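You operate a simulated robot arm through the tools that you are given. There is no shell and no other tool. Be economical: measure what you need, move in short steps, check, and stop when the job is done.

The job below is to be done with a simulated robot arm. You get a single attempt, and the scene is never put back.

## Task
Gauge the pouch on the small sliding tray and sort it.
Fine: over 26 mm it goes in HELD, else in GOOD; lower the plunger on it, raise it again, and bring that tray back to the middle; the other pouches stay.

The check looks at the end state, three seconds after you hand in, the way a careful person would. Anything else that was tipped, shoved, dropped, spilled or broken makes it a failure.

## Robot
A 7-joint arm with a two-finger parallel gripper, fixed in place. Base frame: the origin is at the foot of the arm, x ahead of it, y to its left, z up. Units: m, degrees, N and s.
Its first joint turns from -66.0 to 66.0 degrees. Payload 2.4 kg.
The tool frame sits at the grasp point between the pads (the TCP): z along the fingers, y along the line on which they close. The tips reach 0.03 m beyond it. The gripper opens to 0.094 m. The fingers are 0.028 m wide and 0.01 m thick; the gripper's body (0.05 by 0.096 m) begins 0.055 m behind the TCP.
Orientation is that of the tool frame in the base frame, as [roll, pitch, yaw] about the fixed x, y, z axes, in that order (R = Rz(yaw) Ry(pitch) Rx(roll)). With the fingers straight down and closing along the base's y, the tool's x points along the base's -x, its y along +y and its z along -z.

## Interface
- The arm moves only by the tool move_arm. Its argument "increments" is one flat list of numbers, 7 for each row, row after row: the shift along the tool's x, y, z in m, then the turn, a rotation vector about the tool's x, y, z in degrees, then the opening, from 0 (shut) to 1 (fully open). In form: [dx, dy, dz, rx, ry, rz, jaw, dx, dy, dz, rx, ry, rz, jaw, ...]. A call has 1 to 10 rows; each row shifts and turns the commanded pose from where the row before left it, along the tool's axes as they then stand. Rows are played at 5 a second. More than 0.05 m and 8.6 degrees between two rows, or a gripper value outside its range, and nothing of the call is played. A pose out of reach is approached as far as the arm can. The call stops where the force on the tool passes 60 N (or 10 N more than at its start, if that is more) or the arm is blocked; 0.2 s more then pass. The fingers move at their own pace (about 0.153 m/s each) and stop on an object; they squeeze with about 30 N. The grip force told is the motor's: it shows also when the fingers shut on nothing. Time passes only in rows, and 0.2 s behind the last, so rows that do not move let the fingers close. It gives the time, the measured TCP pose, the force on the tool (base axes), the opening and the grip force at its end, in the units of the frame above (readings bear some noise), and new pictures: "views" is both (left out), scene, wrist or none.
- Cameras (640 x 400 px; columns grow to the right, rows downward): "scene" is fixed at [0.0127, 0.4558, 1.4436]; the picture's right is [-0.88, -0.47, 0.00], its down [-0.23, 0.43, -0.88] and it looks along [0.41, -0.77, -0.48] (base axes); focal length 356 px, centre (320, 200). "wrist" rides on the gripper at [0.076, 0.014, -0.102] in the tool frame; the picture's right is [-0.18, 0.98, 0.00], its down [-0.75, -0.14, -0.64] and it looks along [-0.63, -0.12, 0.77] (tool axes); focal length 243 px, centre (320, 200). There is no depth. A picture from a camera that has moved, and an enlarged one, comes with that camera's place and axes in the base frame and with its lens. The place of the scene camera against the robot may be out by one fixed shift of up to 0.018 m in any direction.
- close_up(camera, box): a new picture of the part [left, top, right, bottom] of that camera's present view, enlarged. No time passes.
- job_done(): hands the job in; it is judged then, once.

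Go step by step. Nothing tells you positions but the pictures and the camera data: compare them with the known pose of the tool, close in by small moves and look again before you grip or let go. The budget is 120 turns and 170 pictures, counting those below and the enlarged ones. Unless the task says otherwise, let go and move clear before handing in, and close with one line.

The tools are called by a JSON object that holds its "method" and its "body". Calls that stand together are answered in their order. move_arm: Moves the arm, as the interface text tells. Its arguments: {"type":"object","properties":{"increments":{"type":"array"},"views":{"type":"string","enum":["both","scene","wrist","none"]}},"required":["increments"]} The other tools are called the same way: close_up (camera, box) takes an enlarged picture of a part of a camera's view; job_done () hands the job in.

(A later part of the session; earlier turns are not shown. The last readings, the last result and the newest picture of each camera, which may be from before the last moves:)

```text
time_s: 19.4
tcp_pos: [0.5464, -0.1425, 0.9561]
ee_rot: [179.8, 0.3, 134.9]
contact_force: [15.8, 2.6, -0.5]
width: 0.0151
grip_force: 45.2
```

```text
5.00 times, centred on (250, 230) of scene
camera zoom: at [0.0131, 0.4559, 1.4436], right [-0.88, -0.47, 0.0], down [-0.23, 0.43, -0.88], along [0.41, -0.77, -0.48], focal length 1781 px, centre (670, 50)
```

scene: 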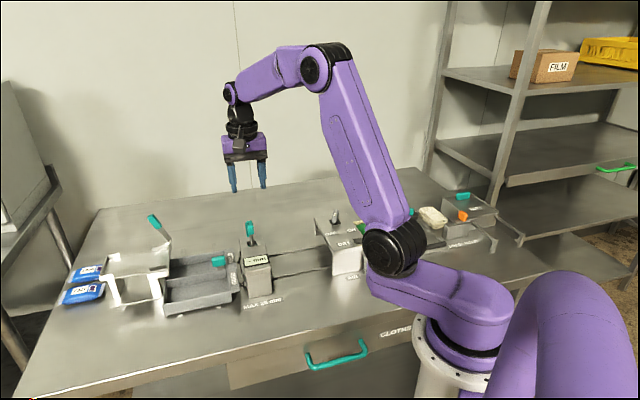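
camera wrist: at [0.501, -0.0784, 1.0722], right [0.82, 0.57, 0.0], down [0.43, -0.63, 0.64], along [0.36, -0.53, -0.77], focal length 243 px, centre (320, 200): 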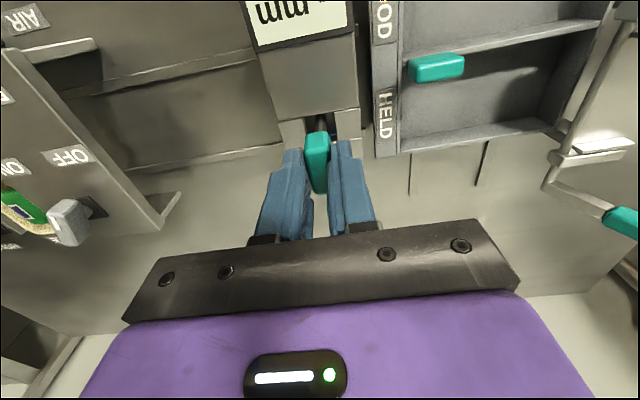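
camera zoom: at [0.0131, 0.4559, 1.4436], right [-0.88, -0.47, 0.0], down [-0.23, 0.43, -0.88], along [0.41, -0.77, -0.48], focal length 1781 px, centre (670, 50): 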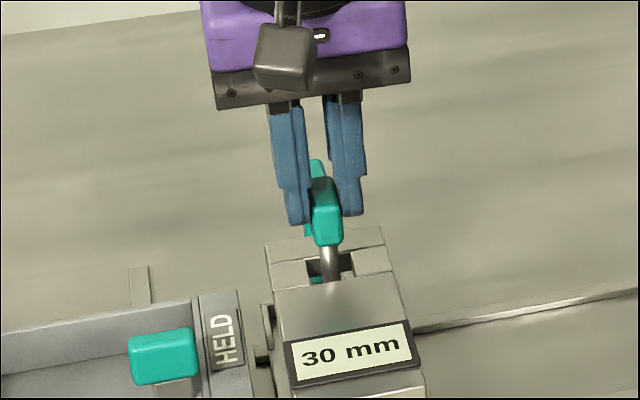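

The reading falls with the stroke (30 mm) and no resistance yet. I continue while relieving the small sideways load.

{"method": "move_arm", "body": {"increments": [-0.0015, 0.001, 0.002, 0, 0, 0, 0, 0, 0, 0.002, 0, 0, 0, 0], "views": "none"}}

{"method": "close_up", "body": {"camera": "scene", "box": [210, 190, 290, 270]}}

```text
time_s: 20.0
tcp_pos: [0.5466, -0.1427, 0.9511]
ee_rot: [-179.9, 0.0, 135.0]
contact_force: [3.7, 6.7, -0.9]
width: 0.0152
grip_force: 44.8
```

```text
5.00 times, centred on (250, 230) of scene
camera zoom: at [0.0128, 0.456, 1.4436], right [-0.88, -0.47, 0.0], down [-0.23, 0.43, -0.88], along [0.41, -0.77, -0.48], focal length 1781 px, centre (670, 50)
```

zoom: 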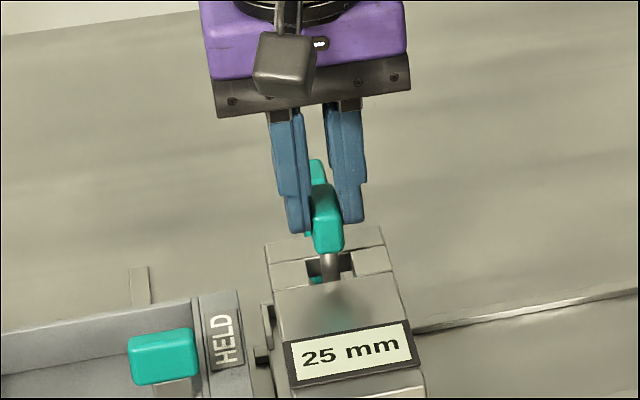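

It reads 25 mm, still with no upward force, so contact is not certain. I go on in 1 mm steps.

{"method": "move_arm", "body": {"increments": [0, 0, 0.001, 0, 0, 0, 0, 0, 0, 0.001, 0, 0, 0, 0], "views": "none"}}

{"method": "close_up", "body": {"camera": "scene", "box": [230, 230, 270, 270]}}

```text
time_s: 20.6
tcp_pos: [0.5464, -0.1431, 0.9495]
ee_rot: [180.0, 0.1, 134.9]
contact_force: [0.4, 7.5, 20.0]
width: 0.0155
grip_force: 44.4
```

```text
10.00 times, centred on (250, 250) of scene
camera zoom: at [0.0123, 0.4561, 1.4435], right [-0.88, -0.47, 0.0], down [-0.23, 0.43, -0.88], along [0.41, -0.77, -0.48], focal length 3562 px, centre (1020, -300)
```

zoom: 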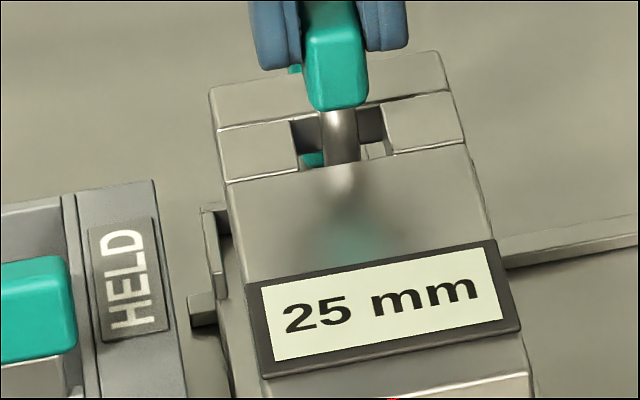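

Contact with 20 N of resistance and a steady 25 mm, not over 26, so the pouch is GOOD. I raise the plunger fully again.

{"method": "move_arm", "body": {"increments": [0, 0, -0.004, 0, 0, 0, 0, 0, 0, -0.004, 0, 0, 0, 0, 0, 0, -0.004, 0, 0, 0, 0, 0.0015, -0.001, -0.004, 0, 0, 0, 0, 0, 0, -0.004, 0, 0, 0, 0, 0, 0, -0.001, 0, 0, 0, 0], "views": "none"}}

{"method": "close_up", "body": {"camera": "scene", "box": [210, 190, 290, 270]}}

```text
time_s: 22.0
tcp_pos: [0.5459, -0.1426, 0.9713]
ee_rot: [179.9, 0.1, 135.0]
contact_force: [17.6, 9.3, -7.2]
width: 0.0157
grip_force: 44.8
```

```text
5.00 times, centred on (250, 230) of scene
camera zoom: at [0.0133, 0.456, 1.4435], right [-0.88, -0.47, 0.0], down [-0.23, 0.43, -0.88], along [0.41, -0.77, -0.48], focal length 1781 px, centre (670, 50)
```

zoom: 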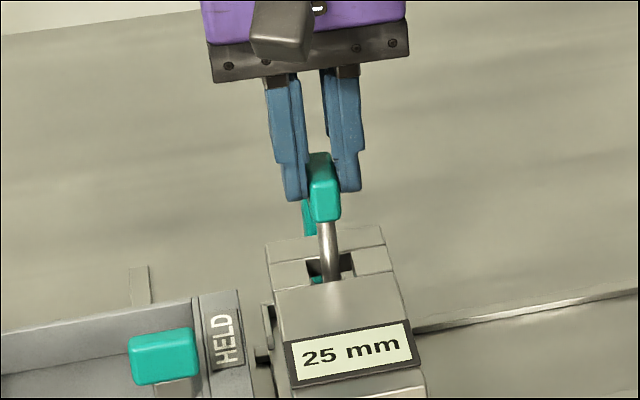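

The display keeps 25 mm and the plunger is back at its top. I let go, rise and move back over the tray handle.

{"method": "move_arm", "body": {"increments": [0, 0, 0, 0, 0, 0, 0.5, 0, 0, 0, 0, 0, 0, 0.5, 0, 0, -0.03, 0, 0, 0, 0.5, 0, 0, -0.04, 0, 0, 0, 0.45, -0.037, -0.001, -0.02, 0, 0, 0, 0.45, -0.037, -0.001, 0, 0, 0, 0, 0.45, -0.036, -0.0015, 0, 0, 0, 0, 0.45, 0, 0, 0.03, 0, 0, 0, 0.45, 0, 0, 0, 0, 0, 0, 0.45]}}

{"method": "close_up", "body": {"camera": "scene", "box": [210, 190, 290, 270]}}

```text
time_s: 24.0
tcp_pos: [0.6196, -0.2223, 1.032]
ee_rot: [-180.0, 0.1, 135.0]
contact_force: [0.3, 0.8, 0.1]
width: 0.0421
grip_force: 0.0
camera wrist: at [0.5754, -0.1584, 1.1347], right [0.83, 0.56, 0.0], down [0.43, -0.63, 0.64], along [0.36, -0.53, -0.77], focal length 243 px, centre (320, 200)
```

scene: 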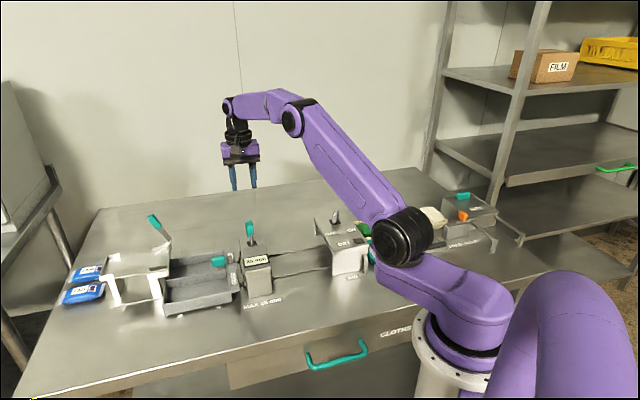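
wrist: 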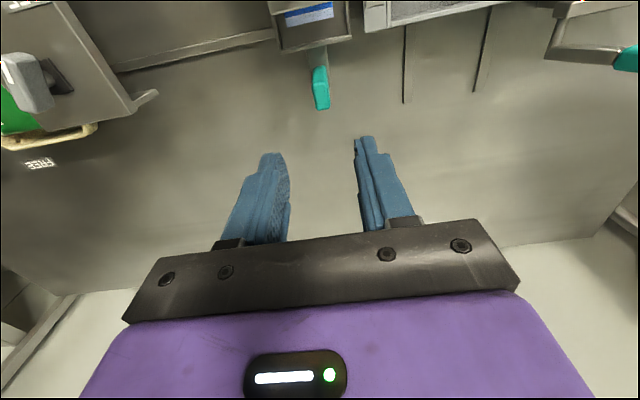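

```text
5.00 times, centred on (250, 230) of scene
camera zoom: at [0.0127, 0.4558, 1.4436], right [-0.88, -0.47, 0.0], down [-0.23, 0.43, -0.88], along [0.41, -0.77, -0.48], focal length 1781 px, centre (670, 50)
```

zoom: 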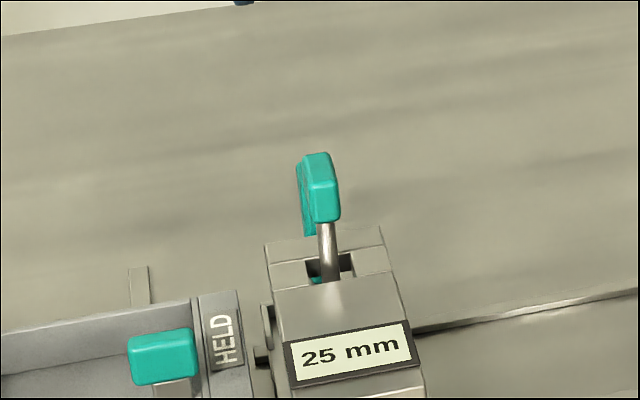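

Plunger stays up and the reading holds. I descend to just above the handle, lean the gripper, and check.

{"method": "move_arm", "body": {"increments": [-0.001, 0.001, 0.04, 0, 0, 0, 0.45, 0, 0, 0.04, 0, 0, 0, 0.45, 0, 0, 0.04, 0, 0, 0, 0.45, 0, 0, 0, 0, 5, 0, 0.45, 0, 0, 0, 0, 5, 0, 0.45, 0, 0, 0, 0, 0, 0, 0.45], "views": "wrist"}}

{"method": "close_up", "body": {"camera": "scene", "box": [210, 190, 290, 270]}}

```text
time_s: 25.4
tcp_pos: [0.6195, -0.222, 0.9103]
ee_rot: [179.9, -9.9, 135.0]
contact_force: [0.1, -0.6, 0.9]
width: 0.0426
grip_force: 0.0
camera wrist: at [0.5902, -0.1718, 1.0255], right [0.82, 0.57, -0.03], down [0.5, -0.7, 0.5], along [0.26, -0.43, -0.86], focal length 243 px, centre (320, 200)
```

wrist: 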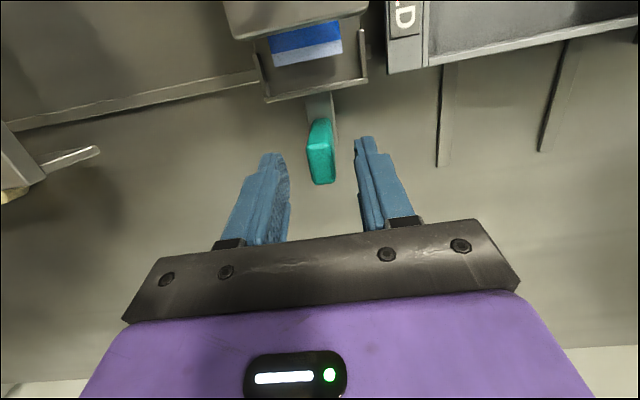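

```text
5.00 times, centred on (250, 230) of scene
camera zoom: at [0.0127, 0.4558, 1.4436], right [-0.88, -0.47, 0.0], down [-0.23, 0.43, -0.88], along [0.41, -0.77, -0.48], focal length 1781 px, centre (670, 50)
```

zoom: 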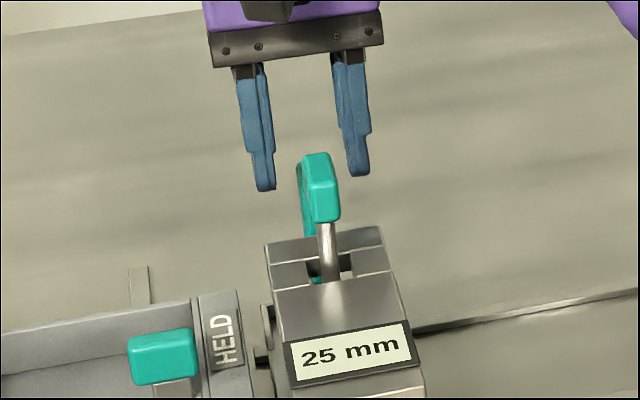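

The handle lies between the fingers. I go straight down 55 mm and grip.

{"method": "move_arm", "body": {"increments": [-0.0047, 0, 0.027, 0, 0, 0, 0.45, -0.0047, 0, 0.027, 0, 0, 0, 0.45, 0, 0, 0, 0, 0, 0, 0.45, 0, 0, 0, 0, 0, 0, 0, 0, 0, 0, 0, 0, 0, 0, 0, 0, 0, 0, 0, 0, 0], "views": "wrist"}}

```text
time_s: 26.8
tcp_pos: [0.6216, -0.2224, 0.8558]
ee_rot: [180.0, -10.0, 135.1]
contact_force: [1.7, -0.4, 0.1]
width: 0.0204
grip_force: 45.4
camera wrist: at [0.5906, -0.1709, 0.9705], right [0.82, 0.57, -0.03], down [0.5, -0.7, 0.5], along [0.26, -0.43, -0.86], focal length 243 px, centre (320, 200)
```

wrist: 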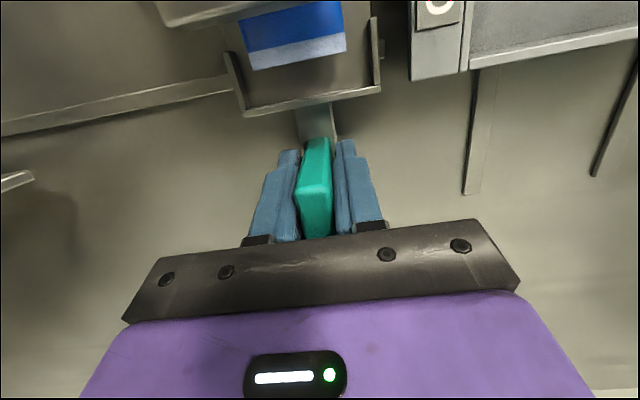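

Handle gripped. I slide the tray back 0.1246 m to its middle position.

{"method": "move_arm", "body": {"increments": [0, -0.015, 0, 0, 0, 0, 0, 0, -0.015, 0, 0, 0, 0, 0, 0, -0.015, 0, 0, 0, 0, 0, 0, -0.015, 0, 0, 0, 0, 0, 0, -0.015, 0, 0, 0, 0, 0, 0, -0.015, 0, 0, 0, 0, 0, 0, -0.015, 0, 0, 0, 0, 0, 0, -0.015, 0, 0, 0, 0, 0, 0, -0.0045, 0, 0, 0, 0, 0, 0, 0, 0, 0, 0, 0, 0]}}

{"method": "close_up", "body": {"camera": "scene", "box": [210, 180, 370, 280]}}

```text
time_s: 29.0
tcp_pos: [0.5328, -0.3117, 0.8557]
ee_rot: [-180.0, -10.0, 135.0]
contact_force: [-6.2, 7.4, -6.5]
width: 0.0203
grip_force: 45.2
camera wrist: at [0.5017, -0.2601, 0.9706], right [0.82, 0.57, -0.03], down [0.5, -0.7, 0.5], along [0.26, -0.43, -0.87], focal length 243 px, centre (320, 200)
```

scene: 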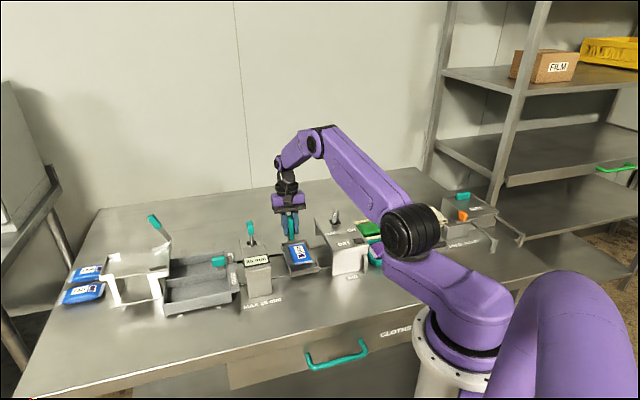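
wrist: 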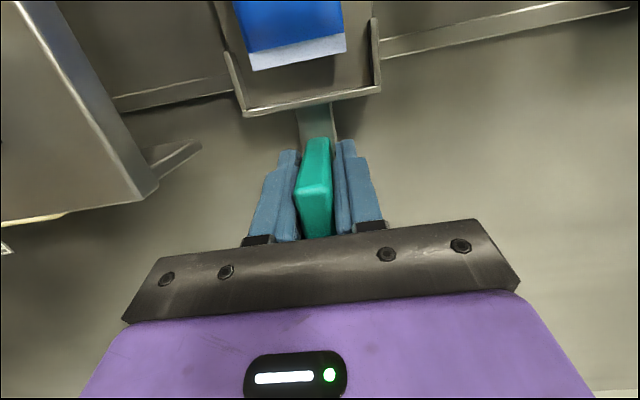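

```text
4.00 times, centred on (290, 230) of scene
camera zoom: at [0.0126, 0.456, 1.4436], right [-0.88, -0.47, 0.0], down [-0.23, 0.43, -0.88], along [0.41, -0.77, -0.48], focal length 1425 px, centre (440, 80)
```

zoom: 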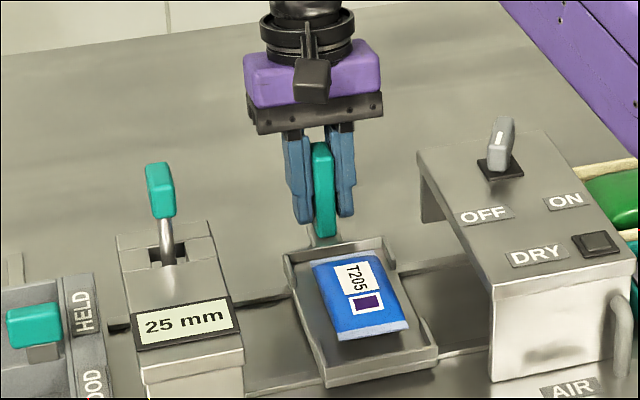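

The tray is back in the middle within about a millimetre. I fine-adjust, release, retreat, and move over the pouch to view it.

{"method": "move_arm", "body": {"increments": [0, 0.0012, 0, 0, 0, 0, 0, 0, 0, 0, 0, 0, 0, 0.45, 0, 0, 0, 0, 0, 0, 0.45, 0, 0, -0.03, 0, 0, 0, 0.45, 0, 0, -0.04, 0, 0, 0, 0.45, 0, 0, -0.04, 0, -5, 0, 0.45, 0.035, 0, -0.03, 0, -5, 0, 0.6, 0.045, 0, 0, 0, 0, 0, 0.8, 0.045, 0.001, 0, 0, 0, 0, 0.8, 0, 0, 0, 0, 0, 0, 0.8]}}

{"method": "close_up", "body": {"camera": "wrist", "box": [200, 0, 440, 200]}}

{"method": "close_up", "body": {"camera": "scene", "box": [210, 180, 370, 280]}}

```text
time_s: 31.2
tcp_pos: [0.4609, -0.2348, 0.9944]
ee_rot: [180.0, 0.2, 135.1]
contact_force: [-0.7, -0.1, -0.1]
width: 0.0752
grip_force: 0.1
camera wrist: at [0.4156, -0.1708, 1.0981], right [0.83, 0.56, 0.0], down [0.43, -0.63, 0.64], along [0.36, -0.53, -0.77], focal length 243 px, centre (320, 200)
```

scene: 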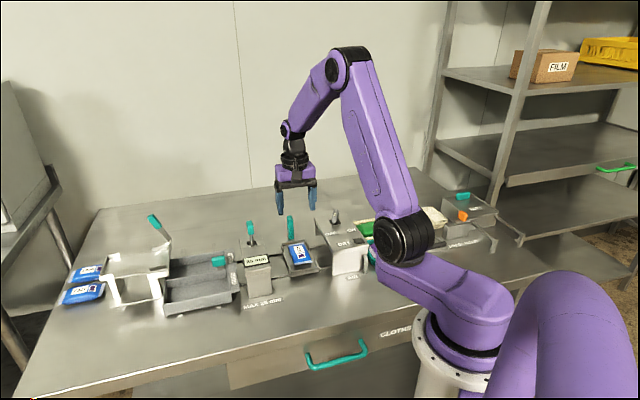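
wrist: 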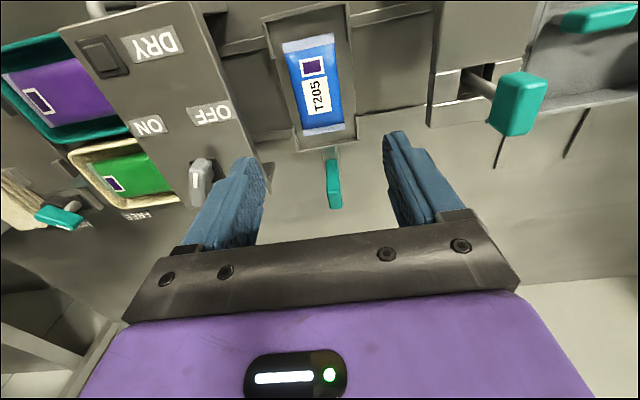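

```text
2.00 times, centred on (320, 100) of wrist
camera zoom: at [0.4156, -0.1708, 1.0981], right [0.83, 0.56, 0.0], down [0.43, -0.63, 0.64], along [0.36, -0.53, -0.77], focal length 485 px, centre (320, 400)
```

zoom: 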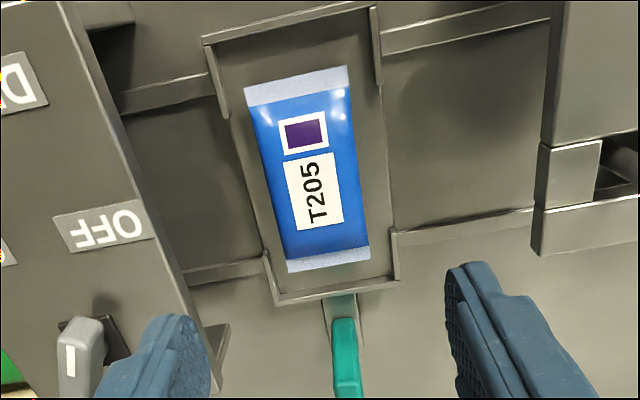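

```text
4.00 times, centred on (290, 230) of scene
camera zoom: at [0.0126, 0.4559, 1.4436], right [-0.88, -0.47, 0.0], down [-0.23, 0.43, -0.88], along [0.41, -0.77, -0.48], focal length 1425 px, centre (440, 80)
```

zoom: 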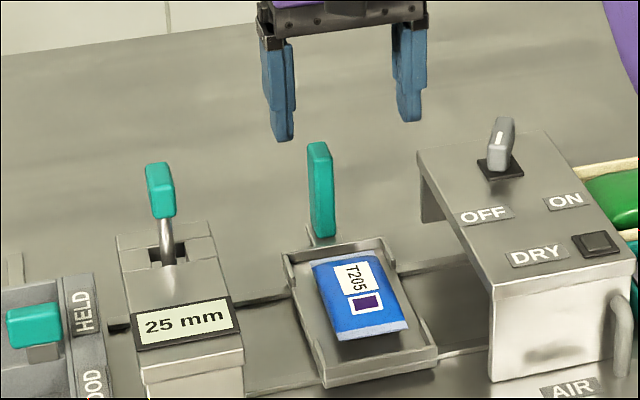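

Pouch centre is near l-aligned with the tray, long axis along the bench depth, about 53 mm wide. I correct 4 mm and descend around it.

{"method": "move_arm", "body": {"increments": [-0.001, -0.004, 0.04, 0, 0, 0, 0.74, 0, 0, 0.04, 0, 0, 0, 0.74, 0, 0, 0.04, 0, 0, 0, 0.74, 0, 0, 0.03, 0, 0, 0, 0.74, 0, 0, 0, 0, 0, 0, 0.74]}}

{"method": "close_up", "body": {"camera": "scene", "box": [250, 200, 350, 300]}}

```text
time_s: 32.4
tcp_pos: [0.4568, -0.2409, 0.8455]
ee_rot: [-180.0, -0.1, 135.1]
contact_force: [-0.7, -0.3, 0.4]
width: 0.0695
grip_force: 0.0
camera wrist: at [0.4129, -0.1769, 0.9493], right [0.83, 0.56, 0.0], down [0.43, -0.63, 0.64], along [0.36, -0.53, -0.77], focal length 243 px, centre (320, 200)
```

scene: 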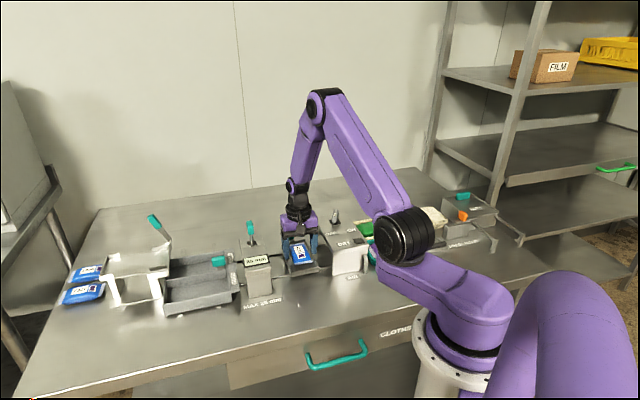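
wrist: 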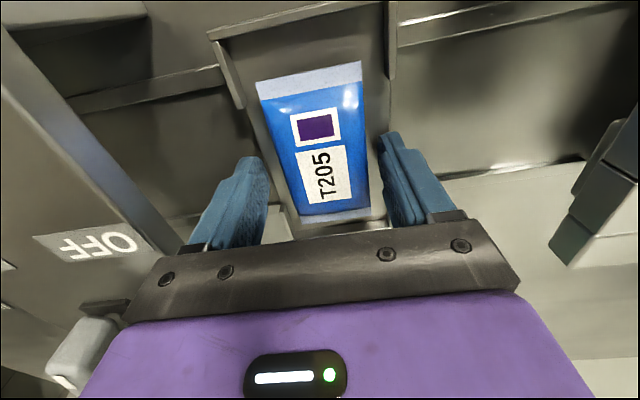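

```text
4.00 times, centred on (300, 250) of scene
camera zoom: at [0.0127, 0.4558, 1.4436], right [-0.88, -0.47, 0.0], down [-0.23, 0.43, -0.88], along [0.41, -0.77, -0.48], focal length 1425 px, centre (400, 0)
```

zoom: 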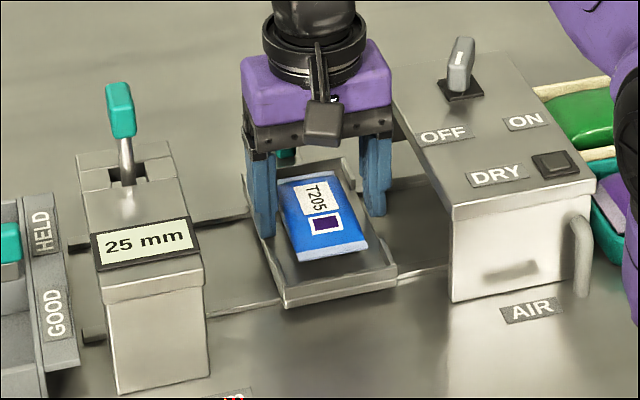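

Fingers straddle the pouch. I go down 20 mm more, then look before gripping.

{"method": "move_arm", "body": {"increments": [-0.001, 0, 0.01, 0, 0, 0, 0.74, 0, 0, 0.01, 0, 0, 0, 0.74, 0, 0, 0, 0, 0, 0, 0.74], "views": "wrist"}}

{"method": "close_up", "body": {"camera": "scene", "box": [260, 210, 340, 290]}}

```text
time_s: 32.8
tcp_pos: [0.4616, -0.2414, 0.8452]
ee_rot: [180.0, 0.0, 135.0]
contact_force: [-2.0, 3.7, 12.8]
width: 0.0693
grip_force: 0.1
stopped in row 1: the force on the tool passed its limit (the readings are from after the stop); the commanded pose is now the measured one
camera wrist: at [0.4155, -0.1763, 0.9481], right [0.82, 0.57, 0.0], down [0.43, -0.63, 0.64], along [0.36, -0.53, -0.77], focal length 243 px, centre (320, 200)
```

wrist: 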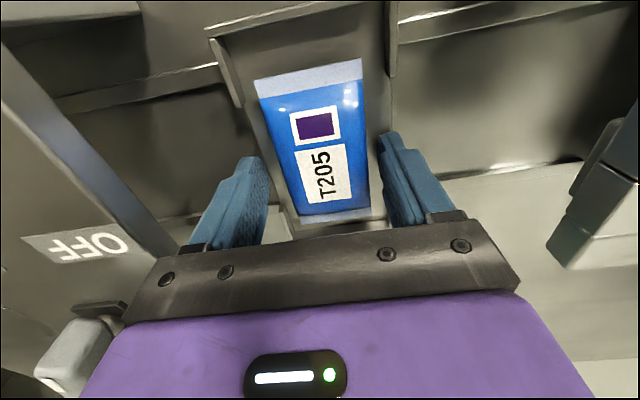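

```text
5.00 times, centred on (300, 250) of scene
camera zoom: at [0.0124, 0.4561, 1.4436], right [-0.88, -0.47, 0.0], down [-0.23, 0.43, -0.88], along [0.41, -0.77, -0.48], focal length 1781 px, centre (420, -50)
```

zoom: 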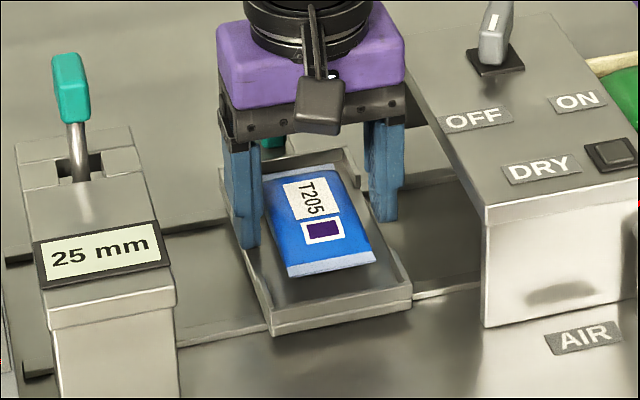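

The force limit tripped: the gripper's body seems to have touched the dryer's top edge, as the dryer is so near the tray. I back straight up, check that nothing moved, and will pick the pouch with the tray slid a little away from the dryer.

{"method": "move_arm", "body": {"increments": [0, 0.001, -0.02, 0, 0, 0, 0.74, 0, 0, -0.04, 0, 0, 0, 0.74, 0, 0, -0.04, 0, 0, 0, 0.74, 0, 0, -0.04, 0, 0, 0, 0.74], "views": "none"}}

{"method": "close_up", "body": {"camera": "scene", "box": [240, 190, 400, 290]}}

{"method": "close_up", "body": {"camera": "wrist", "box": [100, 0, 420, 240]}}

```text
time_s: 33.8
tcp_pos: [0.4593, -0.2406, 0.9861]
ee_rot: [-180.0, -0.1, 135.1]
contact_force: [0.1, -0.6, -0.3]
width: 0.0697
grip_force: 0.0
```

```text
4.00 times, centred on (320, 240) of scene
camera zoom: at [0.0126, 0.4558, 1.4436], right [-0.88, -0.47, 0.0], down [-0.23, 0.43, -0.88], along [0.41, -0.77, -0.48], focal length 1425 px, centre (320, 40)
```

zoom: 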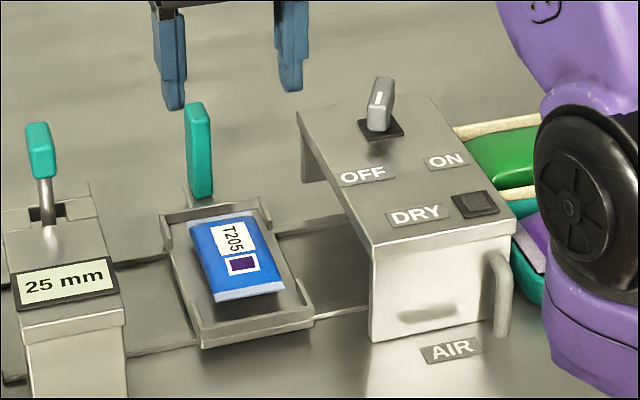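

```text
1.67 times, centred on (260, 120) of wrist
camera zoom: at [0.4148, -0.1769, 1.0881], right [0.83, 0.56, 0.0], down [0.43, -0.63, 0.64], along [0.36, -0.53, -0.77], focal length 404 px, centre (420, 333)
```

zoom: 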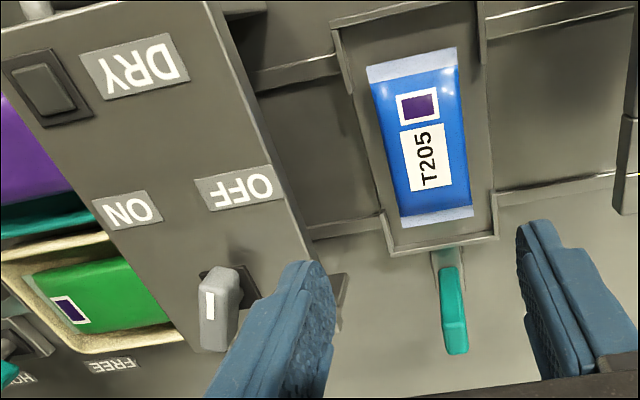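

Nothing moved. I go back to the handle to slide the tray 20 mm toward the gauge, giving room on both sides.

{"method": "move_arm", "body": {"increments": [-0.035, 0.001, 0, 0, 0, 0, 0.45, -0.034, 0.001, 0, 0, 0, 0, 0.45, -0.033, 0.001, 0, 0, 0, 0, 0.45, 0, 0, 0.045, 0, 0, 0, 0.45, 0, 0, 0.025, 0, 0, 0, 0.45, 0, 0, 0, 0, 0, 0, 0.45], "views": "wrist"}}

```text
time_s: 35.2
tcp_pos: [0.5368, -0.3113, 0.9143]
ee_rot: [-180.0, 0.0, 134.9]
contact_force: [0.2, 0.3, 0.0]
width: 0.0424
grip_force: 0.0
camera wrist: at [0.4916, -0.2465, 1.0163], right [0.83, 0.56, 0.0], down [0.43, -0.63, 0.64], along [0.36, -0.53, -0.77], focal length 243 px, centre (320, 200)
```

wrist: 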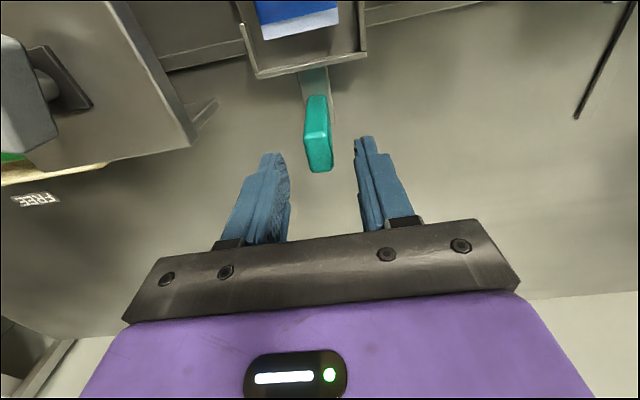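

Aligned with the handle; I descend, grip, slide 20 mm, release and rise.

{"method": "move_arm", "body": {"increments": [0.002, -0.001, 0.028, 0, 0, 0, 0.45, 0, 0, 0.03, 0, 0, 0, 0.45, 0, 0, 0, 0, 0, 0, 0, 0, 0, 0, 0, 0, 0, 0, 0, 0, 0, 0, 0, 0, 0, 0, 0.01, 0, 0, 0, 0, 0, 0, 0.01, 0, 0, 0, 0, 0, 0, 0, 0, 0, 0, 0, 0], "views": "wrist"}}

```text
time_s: 37.0
tcp_pos: [0.5475, -0.2935, 0.8568]
ee_rot: [-180.0, -0.1, 135.1]
contact_force: [-5.5, 4.1, 11.4]
width: 0.0202
grip_force: 45.3
camera wrist: at [0.5027, -0.23, 0.9593], right [0.83, 0.56, 0.0], down [0.43, -0.63, 0.64], along [0.36, -0.53, -0.77], focal length 243 px, centre (320, 200)
```

wrist: 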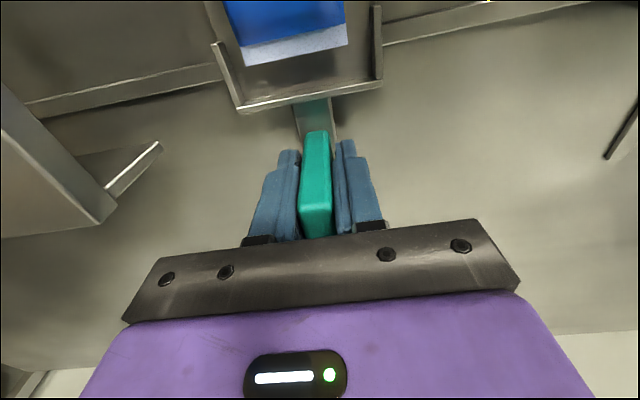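

The tray now stands 21 mm nearer the gauge. I release, rise, and return above the pouch.

{"method": "move_arm", "body": {"increments": [0, 0, 0, 0, 0, 0, 0.45, 0, 0, 0, 0, 0, 0, 0.45, 0, 0, -0.04, 0, 0, 0, 0.45, 0, 0, -0.04, 0, 0, 0, 0.5, 0, 0, -0.04, 0, 0, 0, 0.6, 0.035, 0, 0, 0, 0, 0, 0.72, 0.035, -0.001, 0, 0, 0, 0, 0.72, 0.031, -0.002, 0, 0, 0, 0, 0.72, 0, 0, 0.04, 0, 0, 0, 0.72, 0, 0, 0, 0, 0, 0, 0.72], "views": "none"}}

{"method": "close_up", "body": {"camera": "wrist", "box": [160, 0, 480, 240]}}

{"method": "close_up", "body": {"camera": "scene", "box": [230, 190, 370, 290]}}

```text
time_s: 39.2
tcp_pos: [0.4732, -0.2247, 0.9359]
ee_rot: [180.0, -0.1, 135.0]
contact_force: [0.6, -1.1, -0.2]
width: 0.0677
grip_force: 0.1
```

```text
1.67 times, centred on (320, 120) of wrist
camera zoom: at [0.4289, -0.1601, 1.0394], right [0.83, 0.56, 0.0], down [0.43, -0.63, 0.64], along [0.36, -0.53, -0.77], focal length 404 px, centre (320, 333)
```

zoom: 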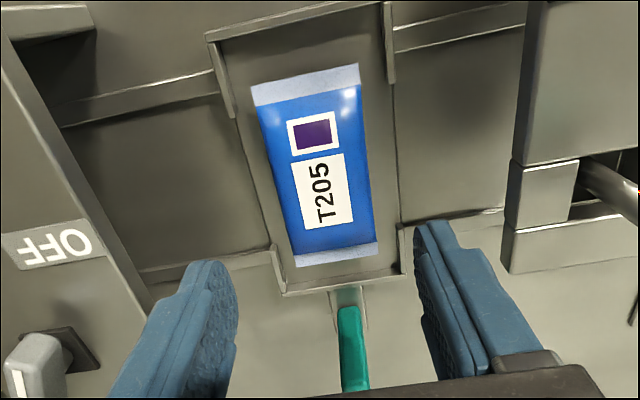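

```text
4.00 times, centred on (300, 240) of scene
camera zoom: at [0.0126, 0.4558, 1.4436], right [-0.88, -0.47, 0.0], down [-0.23, 0.43, -0.88], along [0.41, -0.77, -0.48], focal length 1425 px, centre (400, 40)
```

zoom: 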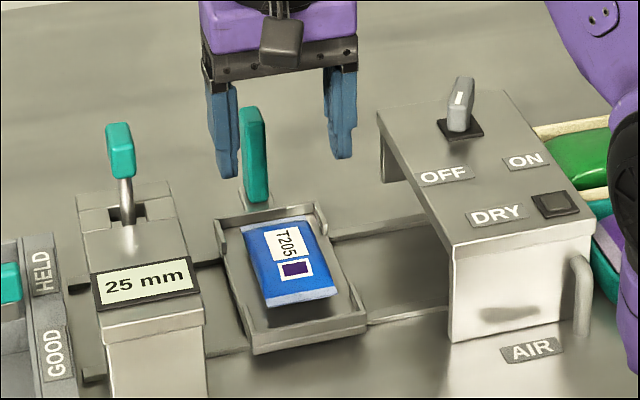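

The pouch is centred between the fingers with room on either side now. I descend in small steps.

{"method": "move_arm", "body": {"increments": [-0.003, 0, 0.04, 0, 0, 0, 0.72, 0, 0, 0.03, 0, 0, 0, 0.72, 0, 0, 0.01, 0, 0, 0, 0.72, 0, 0, 0.01, 0, 0, 0, 0.72, 0, 0, 0.01, 0, 0, 0, 0.72, 0, 0, 0, 0, 0, 0, 0.72], "views": "wrist"}}

{"method": "close_up", "body": {"camera": "scene", "box": [240, 200, 340, 290]}}

```text
time_s: 40.4
tcp_pos: [0.4774, -0.2264, 0.845]
ee_rot: [180.0, -0.2, 135.0]
contact_force: [-4.0, 3.9, 13.3]
width: 0.0676
grip_force: 0.2
stopped in row 5: the force on the tool passed its limit (the readings are from after the stop); the commanded pose is now the measured one
camera wrist: at [0.4335, -0.1625, 0.9481], right [0.82, 0.57, 0.0], down [0.43, -0.63, 0.64], along [0.36, -0.53, -0.77], focal length 243 px, centre (320, 200)
```

wrist: 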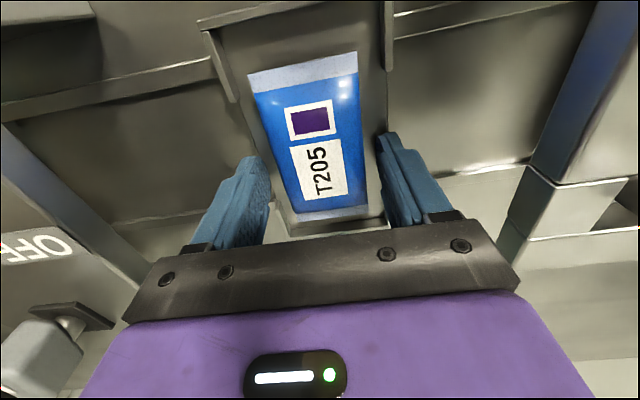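

```text
4.44 times, centred on (290, 245) of scene
camera zoom: at [0.0124, 0.4561, 1.4436], right [-0.88, -0.47, 0.0], down [-0.23, 0.43, -0.88], along [0.41, -0.77, -0.48], focal length 1583 px, centre (453, 0)
```

zoom: 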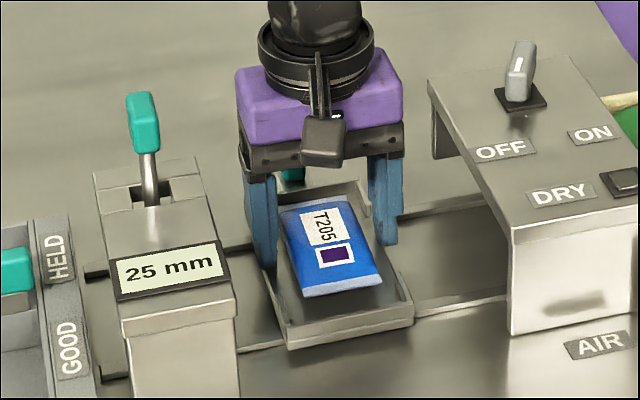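

It stopped at the same height again, away from the dryer, so the fingertips are evidently resting on the tray floor, and the pouch stands higher than I took it. I ease up 3 mm and close on the pouch here.

{"method": "move_arm", "body": {"increments": [0, 0, -0.003, 0, 0, 0, 0.72, 0, 0, 0, 0, 0, 0, 0.6, 0, 0, 0, 0, 0, 0, 0.6], "views": "none"}}

{"method": "close_up", "body": {"camera": "scene", "box": [260, 220, 330, 280]}}

{"method": "close_up", "body": {"camera": "wrist", "box": [200, 0, 440, 240]}}

```text
time_s: 41.2
tcp_pos: [0.4783, -0.2283, 0.8479]
ee_rot: [180.0, 0.1, 134.9]
contact_force: [0.5, -0.6, -0.5]
width: 0.0564
grip_force: 0.1
```

```text
6.67 times, centred on (295, 250) of scene
camera zoom: at [0.0127, 0.4558, 1.4436], right [-0.88, -0.47, 0.0], down [-0.23, 0.43, -0.88], along [0.41, -0.77, -0.48], focal length 2375 px, centre (487, -133)
```

zoom: 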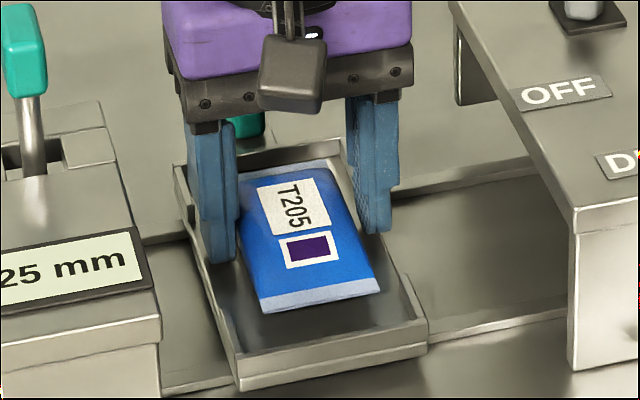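

```text
1.67 times, centred on (320, 120) of wrist
camera zoom: at [0.4335, -0.1629, 0.9504], right [0.83, 0.56, 0.0], down [0.43, -0.63, 0.64], along [0.36, -0.53, -0.77], focal length 404 px, centre (320, 333)
```

zoom: 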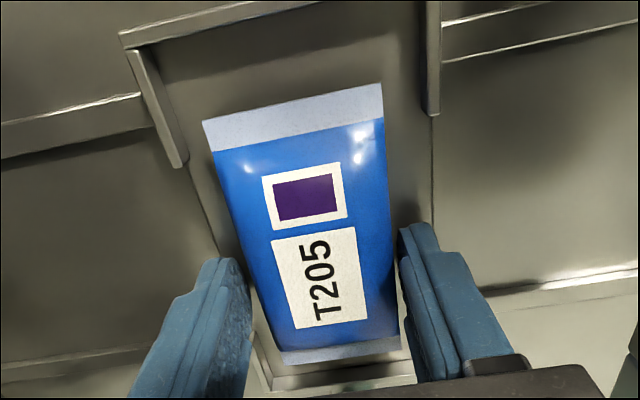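

With the jaw narrowed to 56 mm the fingers are inside the tray edges, beside the pouch. I probe down gently by millimetres.

{"method": "move_arm", "body": {"increments": [0, 0, 0.003, 0, 0, 0, 0.63, 0, 0, 0.003, 0, 0, 0, 0.63], "views": "none"}}

```text
time_s: 41.9
tcp_pos: [0.479, -0.2265, 0.8445]
ee_rot: [-180.0, -0.1, 135.0]
contact_force: [-3.8, 2.4, 10.9]
width: 0.0592
grip_force: 0.2
stopped in row 2: the force on the tool passed its limit (the readings are from after the stop); the commanded pose is now the measured one
```

The same stop at z ≈ 0.844 regardless of jaw width. I lift 2 mm and close to see whether the pouch is caught.

{"method": "move_arm", "body": {"increments": [0, 0, -0.002, 0, 0, 0, 0.6, 0, 0, 0, 0, 0, 0, 0.45, 0, 0, 0, 0, 0, 0, 0.45, 0, 0, 0, 0, 0, 0, 0.45], "views": "none"}}

{"method": "close_up", "body": {"camera": "scene", "box": [260, 220, 330, 280]}}

```text
time_s: 42.9
tcp_pos: [0.4796, -0.2274, 0.8465]
ee_rot: [180.0, 0.0, 135.0]
contact_force: [0.2, 0.4, 0.0]
width: 0.049
grip_force: 29.7
```

```text
6.67 times, centred on (295, 250) of scene
camera zoom: at [0.0127, 0.4558, 1.4436], right [-0.88, -0.47, 0.0], down [-0.23, 0.43, -0.88], along [0.41, -0.77, -0.48], focal length 2375 px, centre (487, -133)
```

zoom: 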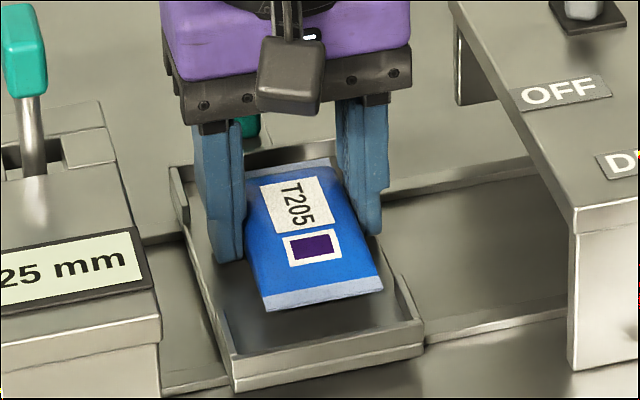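

The pouch is caught (49 mm wide, 30 N). I lift it.

{"method": "move_arm", "body": {"increments": [0, 0, 0, 0, 0, 0, 0.3, 0, 0, -0.01, 0, 0, 0, 0.3, 0, 0, -0.03, 0, 0, 0, 0.3, 0, 0, -0.04, 0, 0, 0, 0.3, 0, 0, -0.04, 0, 0, 0, 0.3, 0, 0, -0.04, 0, 0, 0, 0.3, 0, 0, 0, 0, 0, 0, 0.3]}}

{"method": "close_up", "body": {"camera": "scene", "box": [140, 180, 340, 305]}}

```text
time_s: 44.5
tcp_pos: [0.4763, -0.2276, 1.0074]
ee_rot: [-180.0, 0.0, 135.1]
contact_force: [-0.2, -0.5, -1.1]
width: 0.049
grip_force: 29.6
camera wrist: at [0.4312, -0.1625, 1.111], right [0.83, 0.56, 0.0], down [0.43, -0.63, 0.64], along [0.36, -0.53, -0.77], focal length 243 px, centre (320, 200)
```

scene: 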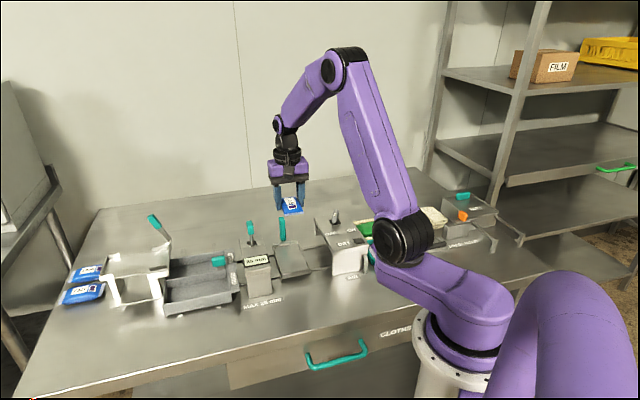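
wrist: 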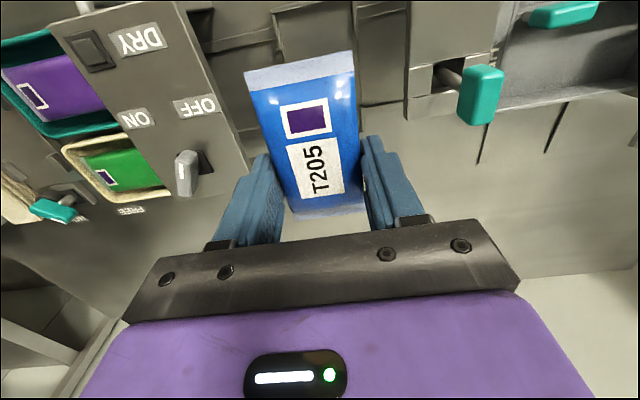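

```text
3.20 times, centred on (240, 242) of scene
camera zoom: at [0.0127, 0.4558, 1.4436], right [-0.88, -0.47, 0.0], down [-0.23, 0.43, -0.88], along [0.41, -0.77, -0.48], focal length 1140 px, centre (576, 64)
```

zoom: 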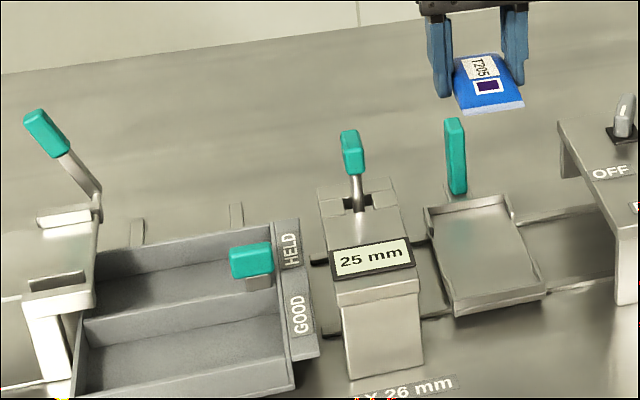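

The pouch is secure and the tray is empty. GOOD compartment estimates at l≈0.43 along the rails, nearer the front edge; I carry the pouch high to view that bin from above.

{"method": "move_arm", "body": {"increments": [0, 0, -0.03, 0, 0, 0, 0.3, 0, 0, -0.03, 0, 0, 0, 0.3, 0.028, 0.03, 0, 0, 0, 0, 0.3, 0.028, 0.035, 0, 0, 0, 0, 0.3, 0.028, 0.035, 0, 0, 0, 0, 0.3, 0.028, 0.035, 0, 0, 0, 0, 0.3, 0.028, 0.035, 0, 0, 0, 0, 0.3, 0.028, 0.035, 0, 0, 0, 0, 0.3, 0, 0, 0, 0, 0, 0, 0.3]}}

```text
time_s: 46.5
tcp_pos: [0.5048, 0.0355, 1.0665]
ee_rot: [-180.0, 0.0, 135.0]
contact_force: [-0.4, -0.2, -1.0]
width: 0.0491
grip_force: 30.0
camera wrist: at [0.4601, 0.0997, 1.1697], right [0.83, 0.56, 0.0], down [0.43, -0.63, 0.64], along [0.36, -0.53, -0.77], focal length 243 px, centre (320, 200)
```

scene: 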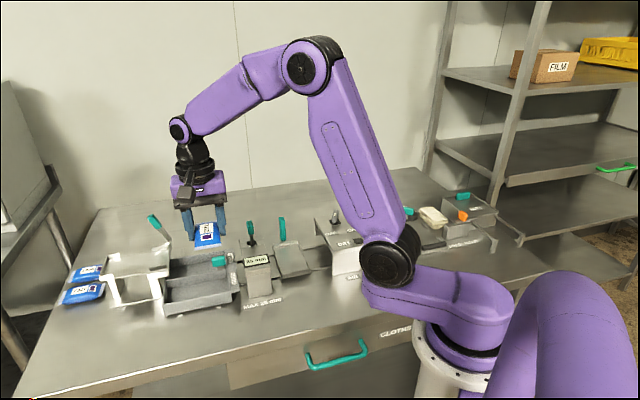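
wrist: 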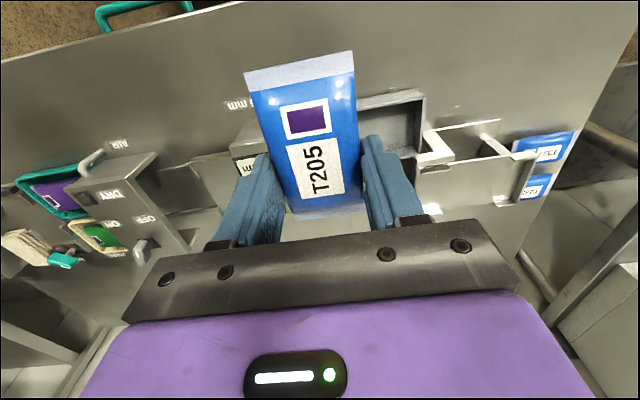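

The pouch (about 100 mm long) must lie along the rails' direction to fit the GOOD lane (about 0.09 m wide, centred near l=0.433, d=0.415). I turn the tool by 90°.

{"method": "move_arm", "body": {"increments": [0, 0, 0, 0, 0, -8.2, 0.3, 0, 0, 0, 0, 0, -8.2, 0.3, 0, 0, 0, 0, 0, -8.2, 0.3, 0, 0, 0, 0, 0, -8.2, 0.3, 0, 0, 0, 0, 0, -8.2, 0.3, 0, 0, 0, 0, 0, -8.2, 0.3, 0, 0, 0, 0, 0, -8.2, 0.3, 0, 0, 0, 0, 0, -8.2, 0.3, 0, 0, 0, 0, 0, -8.2, 0.3, 0, 0, 0, 0, 0, -8.2, 0.3], "views": "none"}}

{"method": "move_arm", "body": {"increments": [0, 0, 0, 0, 0, -8.0, 0.3, 0, 0, 0, 0, 0, 0, 0.3]}}

```text
time_s: 48.7
tcp_pos: [0.5055, 0.0356, 1.0658]
ee_rot: [-180.0, 0.0, -142.9]
contact_force: [-0.6, -0.1, -0.2]
width: 0.0491
grip_force: 29.8
```

```text
time_s: 49.3
tcp_pos: [0.5052, 0.0369, 1.0669]
ee_rot: [179.9, -0.1, -134.9]
contact_force: [-0.3, -0.3, -1.0]
width: 0.0493
grip_force: 30.3
camera wrist: at [0.4407, -0.0068, 1.1699], right [-0.57, 0.82, 0.0], down [0.63, 0.43, 0.64], along [0.53, 0.36, -0.77], focal length 243 px, centre (320, 200)
```

scene: 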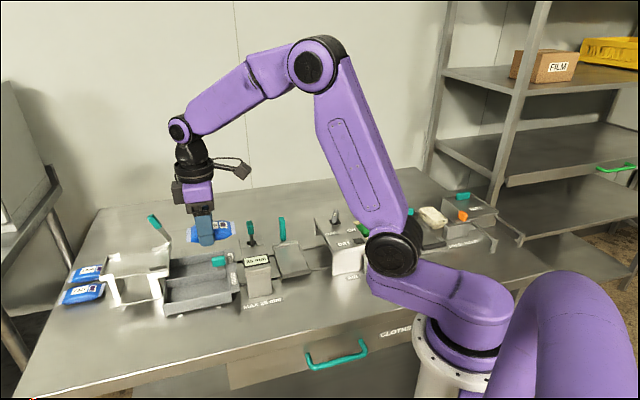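
wrist: 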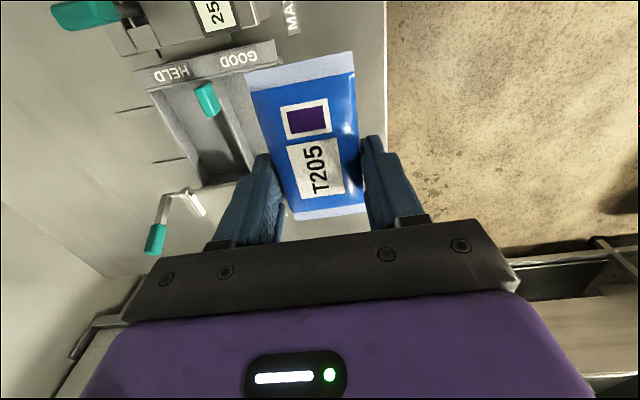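

Now the pouch's long side lies along the lane. I move over the lane's centre at height and lower somewhat.

{"method": "move_arm", "body": {"increments": [-0.0125, -0.021, 0, 0, 0, 0, 0.3, -0.0125, -0.021, 0, 0, 0, 0, 0.3, -0.0125, -0.021, 0, 0, 0, 0, 0.3, -0.0125, -0.02, 0, 0, 0, 0, 0.3, 0, 0, 0.04, 0, 0, 0, 0.3, 0, 0, 0.04, 0, 0, 0, 0.3, 0, 0, 0, 0, 0, 0, 0.3]}}

{"method": "close_up", "body": {"camera": "scene", "box": [130, 190, 290, 320]}}

```text
time_s: 50.9
tcp_pos: [0.5997, 0.0148, 0.9863]
ee_rot: [-180.0, 0.1, -135.0]
contact_force: [0.0, -1.4, -0.7]
width: 0.0488
grip_force: 30.5
camera wrist: at [0.5354, -0.0291, 1.0892], right [-0.56, 0.83, 0.0], down [0.63, 0.43, 0.64], along [0.53, 0.36, -0.77], focal length 243 px, centre (320, 200)
```

scene: 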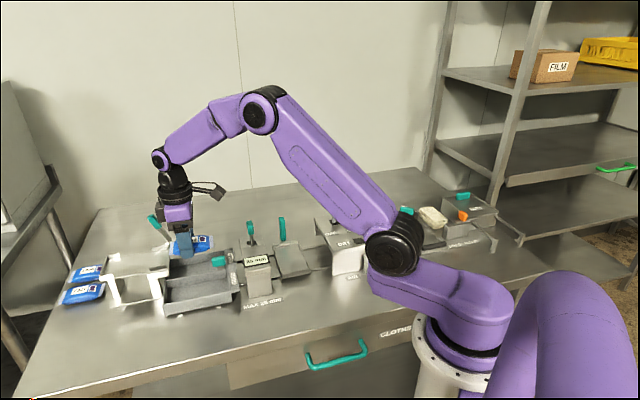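
wrist: 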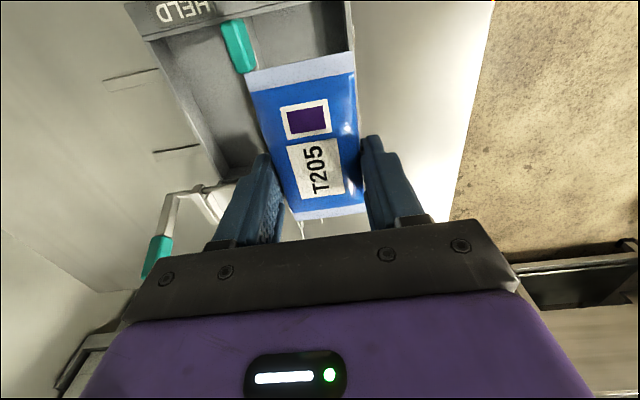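

```text
3.08 times, centred on (210, 255) of scene
camera zoom: at [0.0127, 0.4558, 1.4436], right [-0.88, -0.47, 0.0], down [-0.23, 0.43, -0.88], along [0.41, -0.77, -0.48], focal length 1096 px, centre (658, 31)
```

zoom: 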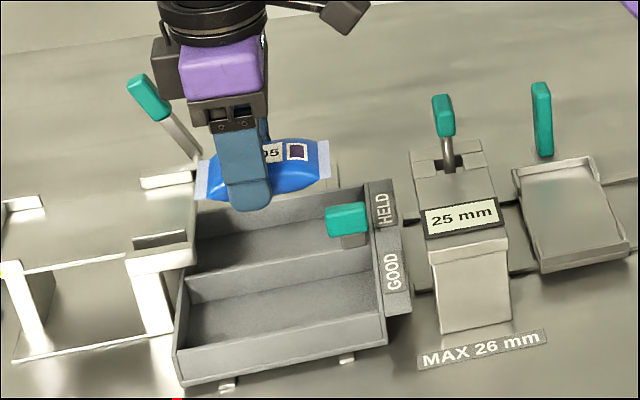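

I need precise lane edges before lowering, since finger clearance is small; I enlarge the bin.

{"method": "close_up", "body": {"camera": "scene", "box": [165, 250, 245, 320]}}

{"method": "close_up", "body": {"camera": "wrist", "box": [120, 0, 400, 180]}}

```text
5.71 times, centred on (205, 285) of scene
camera zoom: at [0.0127, 0.4558, 1.4436], right [-0.88, -0.47, 0.0], down [-0.23, 0.43, -0.88], along [0.41, -0.77, -0.48], focal length 2036 px, centre (977, -286)
```

zoom: 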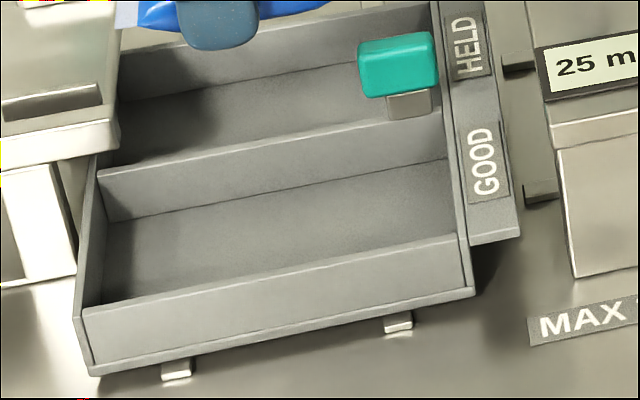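

```text
2.22 times, centred on (260, 90) of wrist
camera zoom: at [0.5354, -0.0291, 1.0892], right [-0.56, 0.83, 0.0], down [0.63, 0.43, 0.64], along [0.53, 0.36, -0.77], focal length 539 px, centre (453, 444)
```

zoom: 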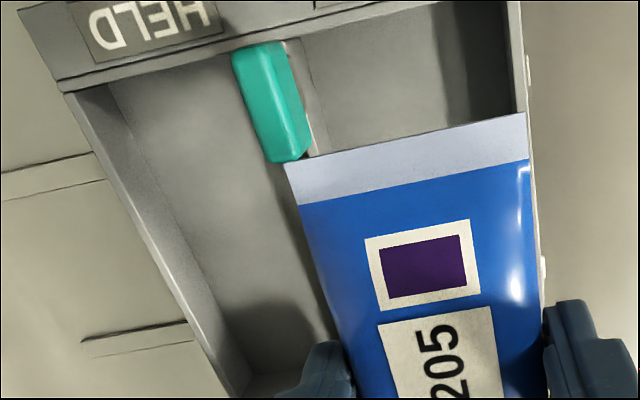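

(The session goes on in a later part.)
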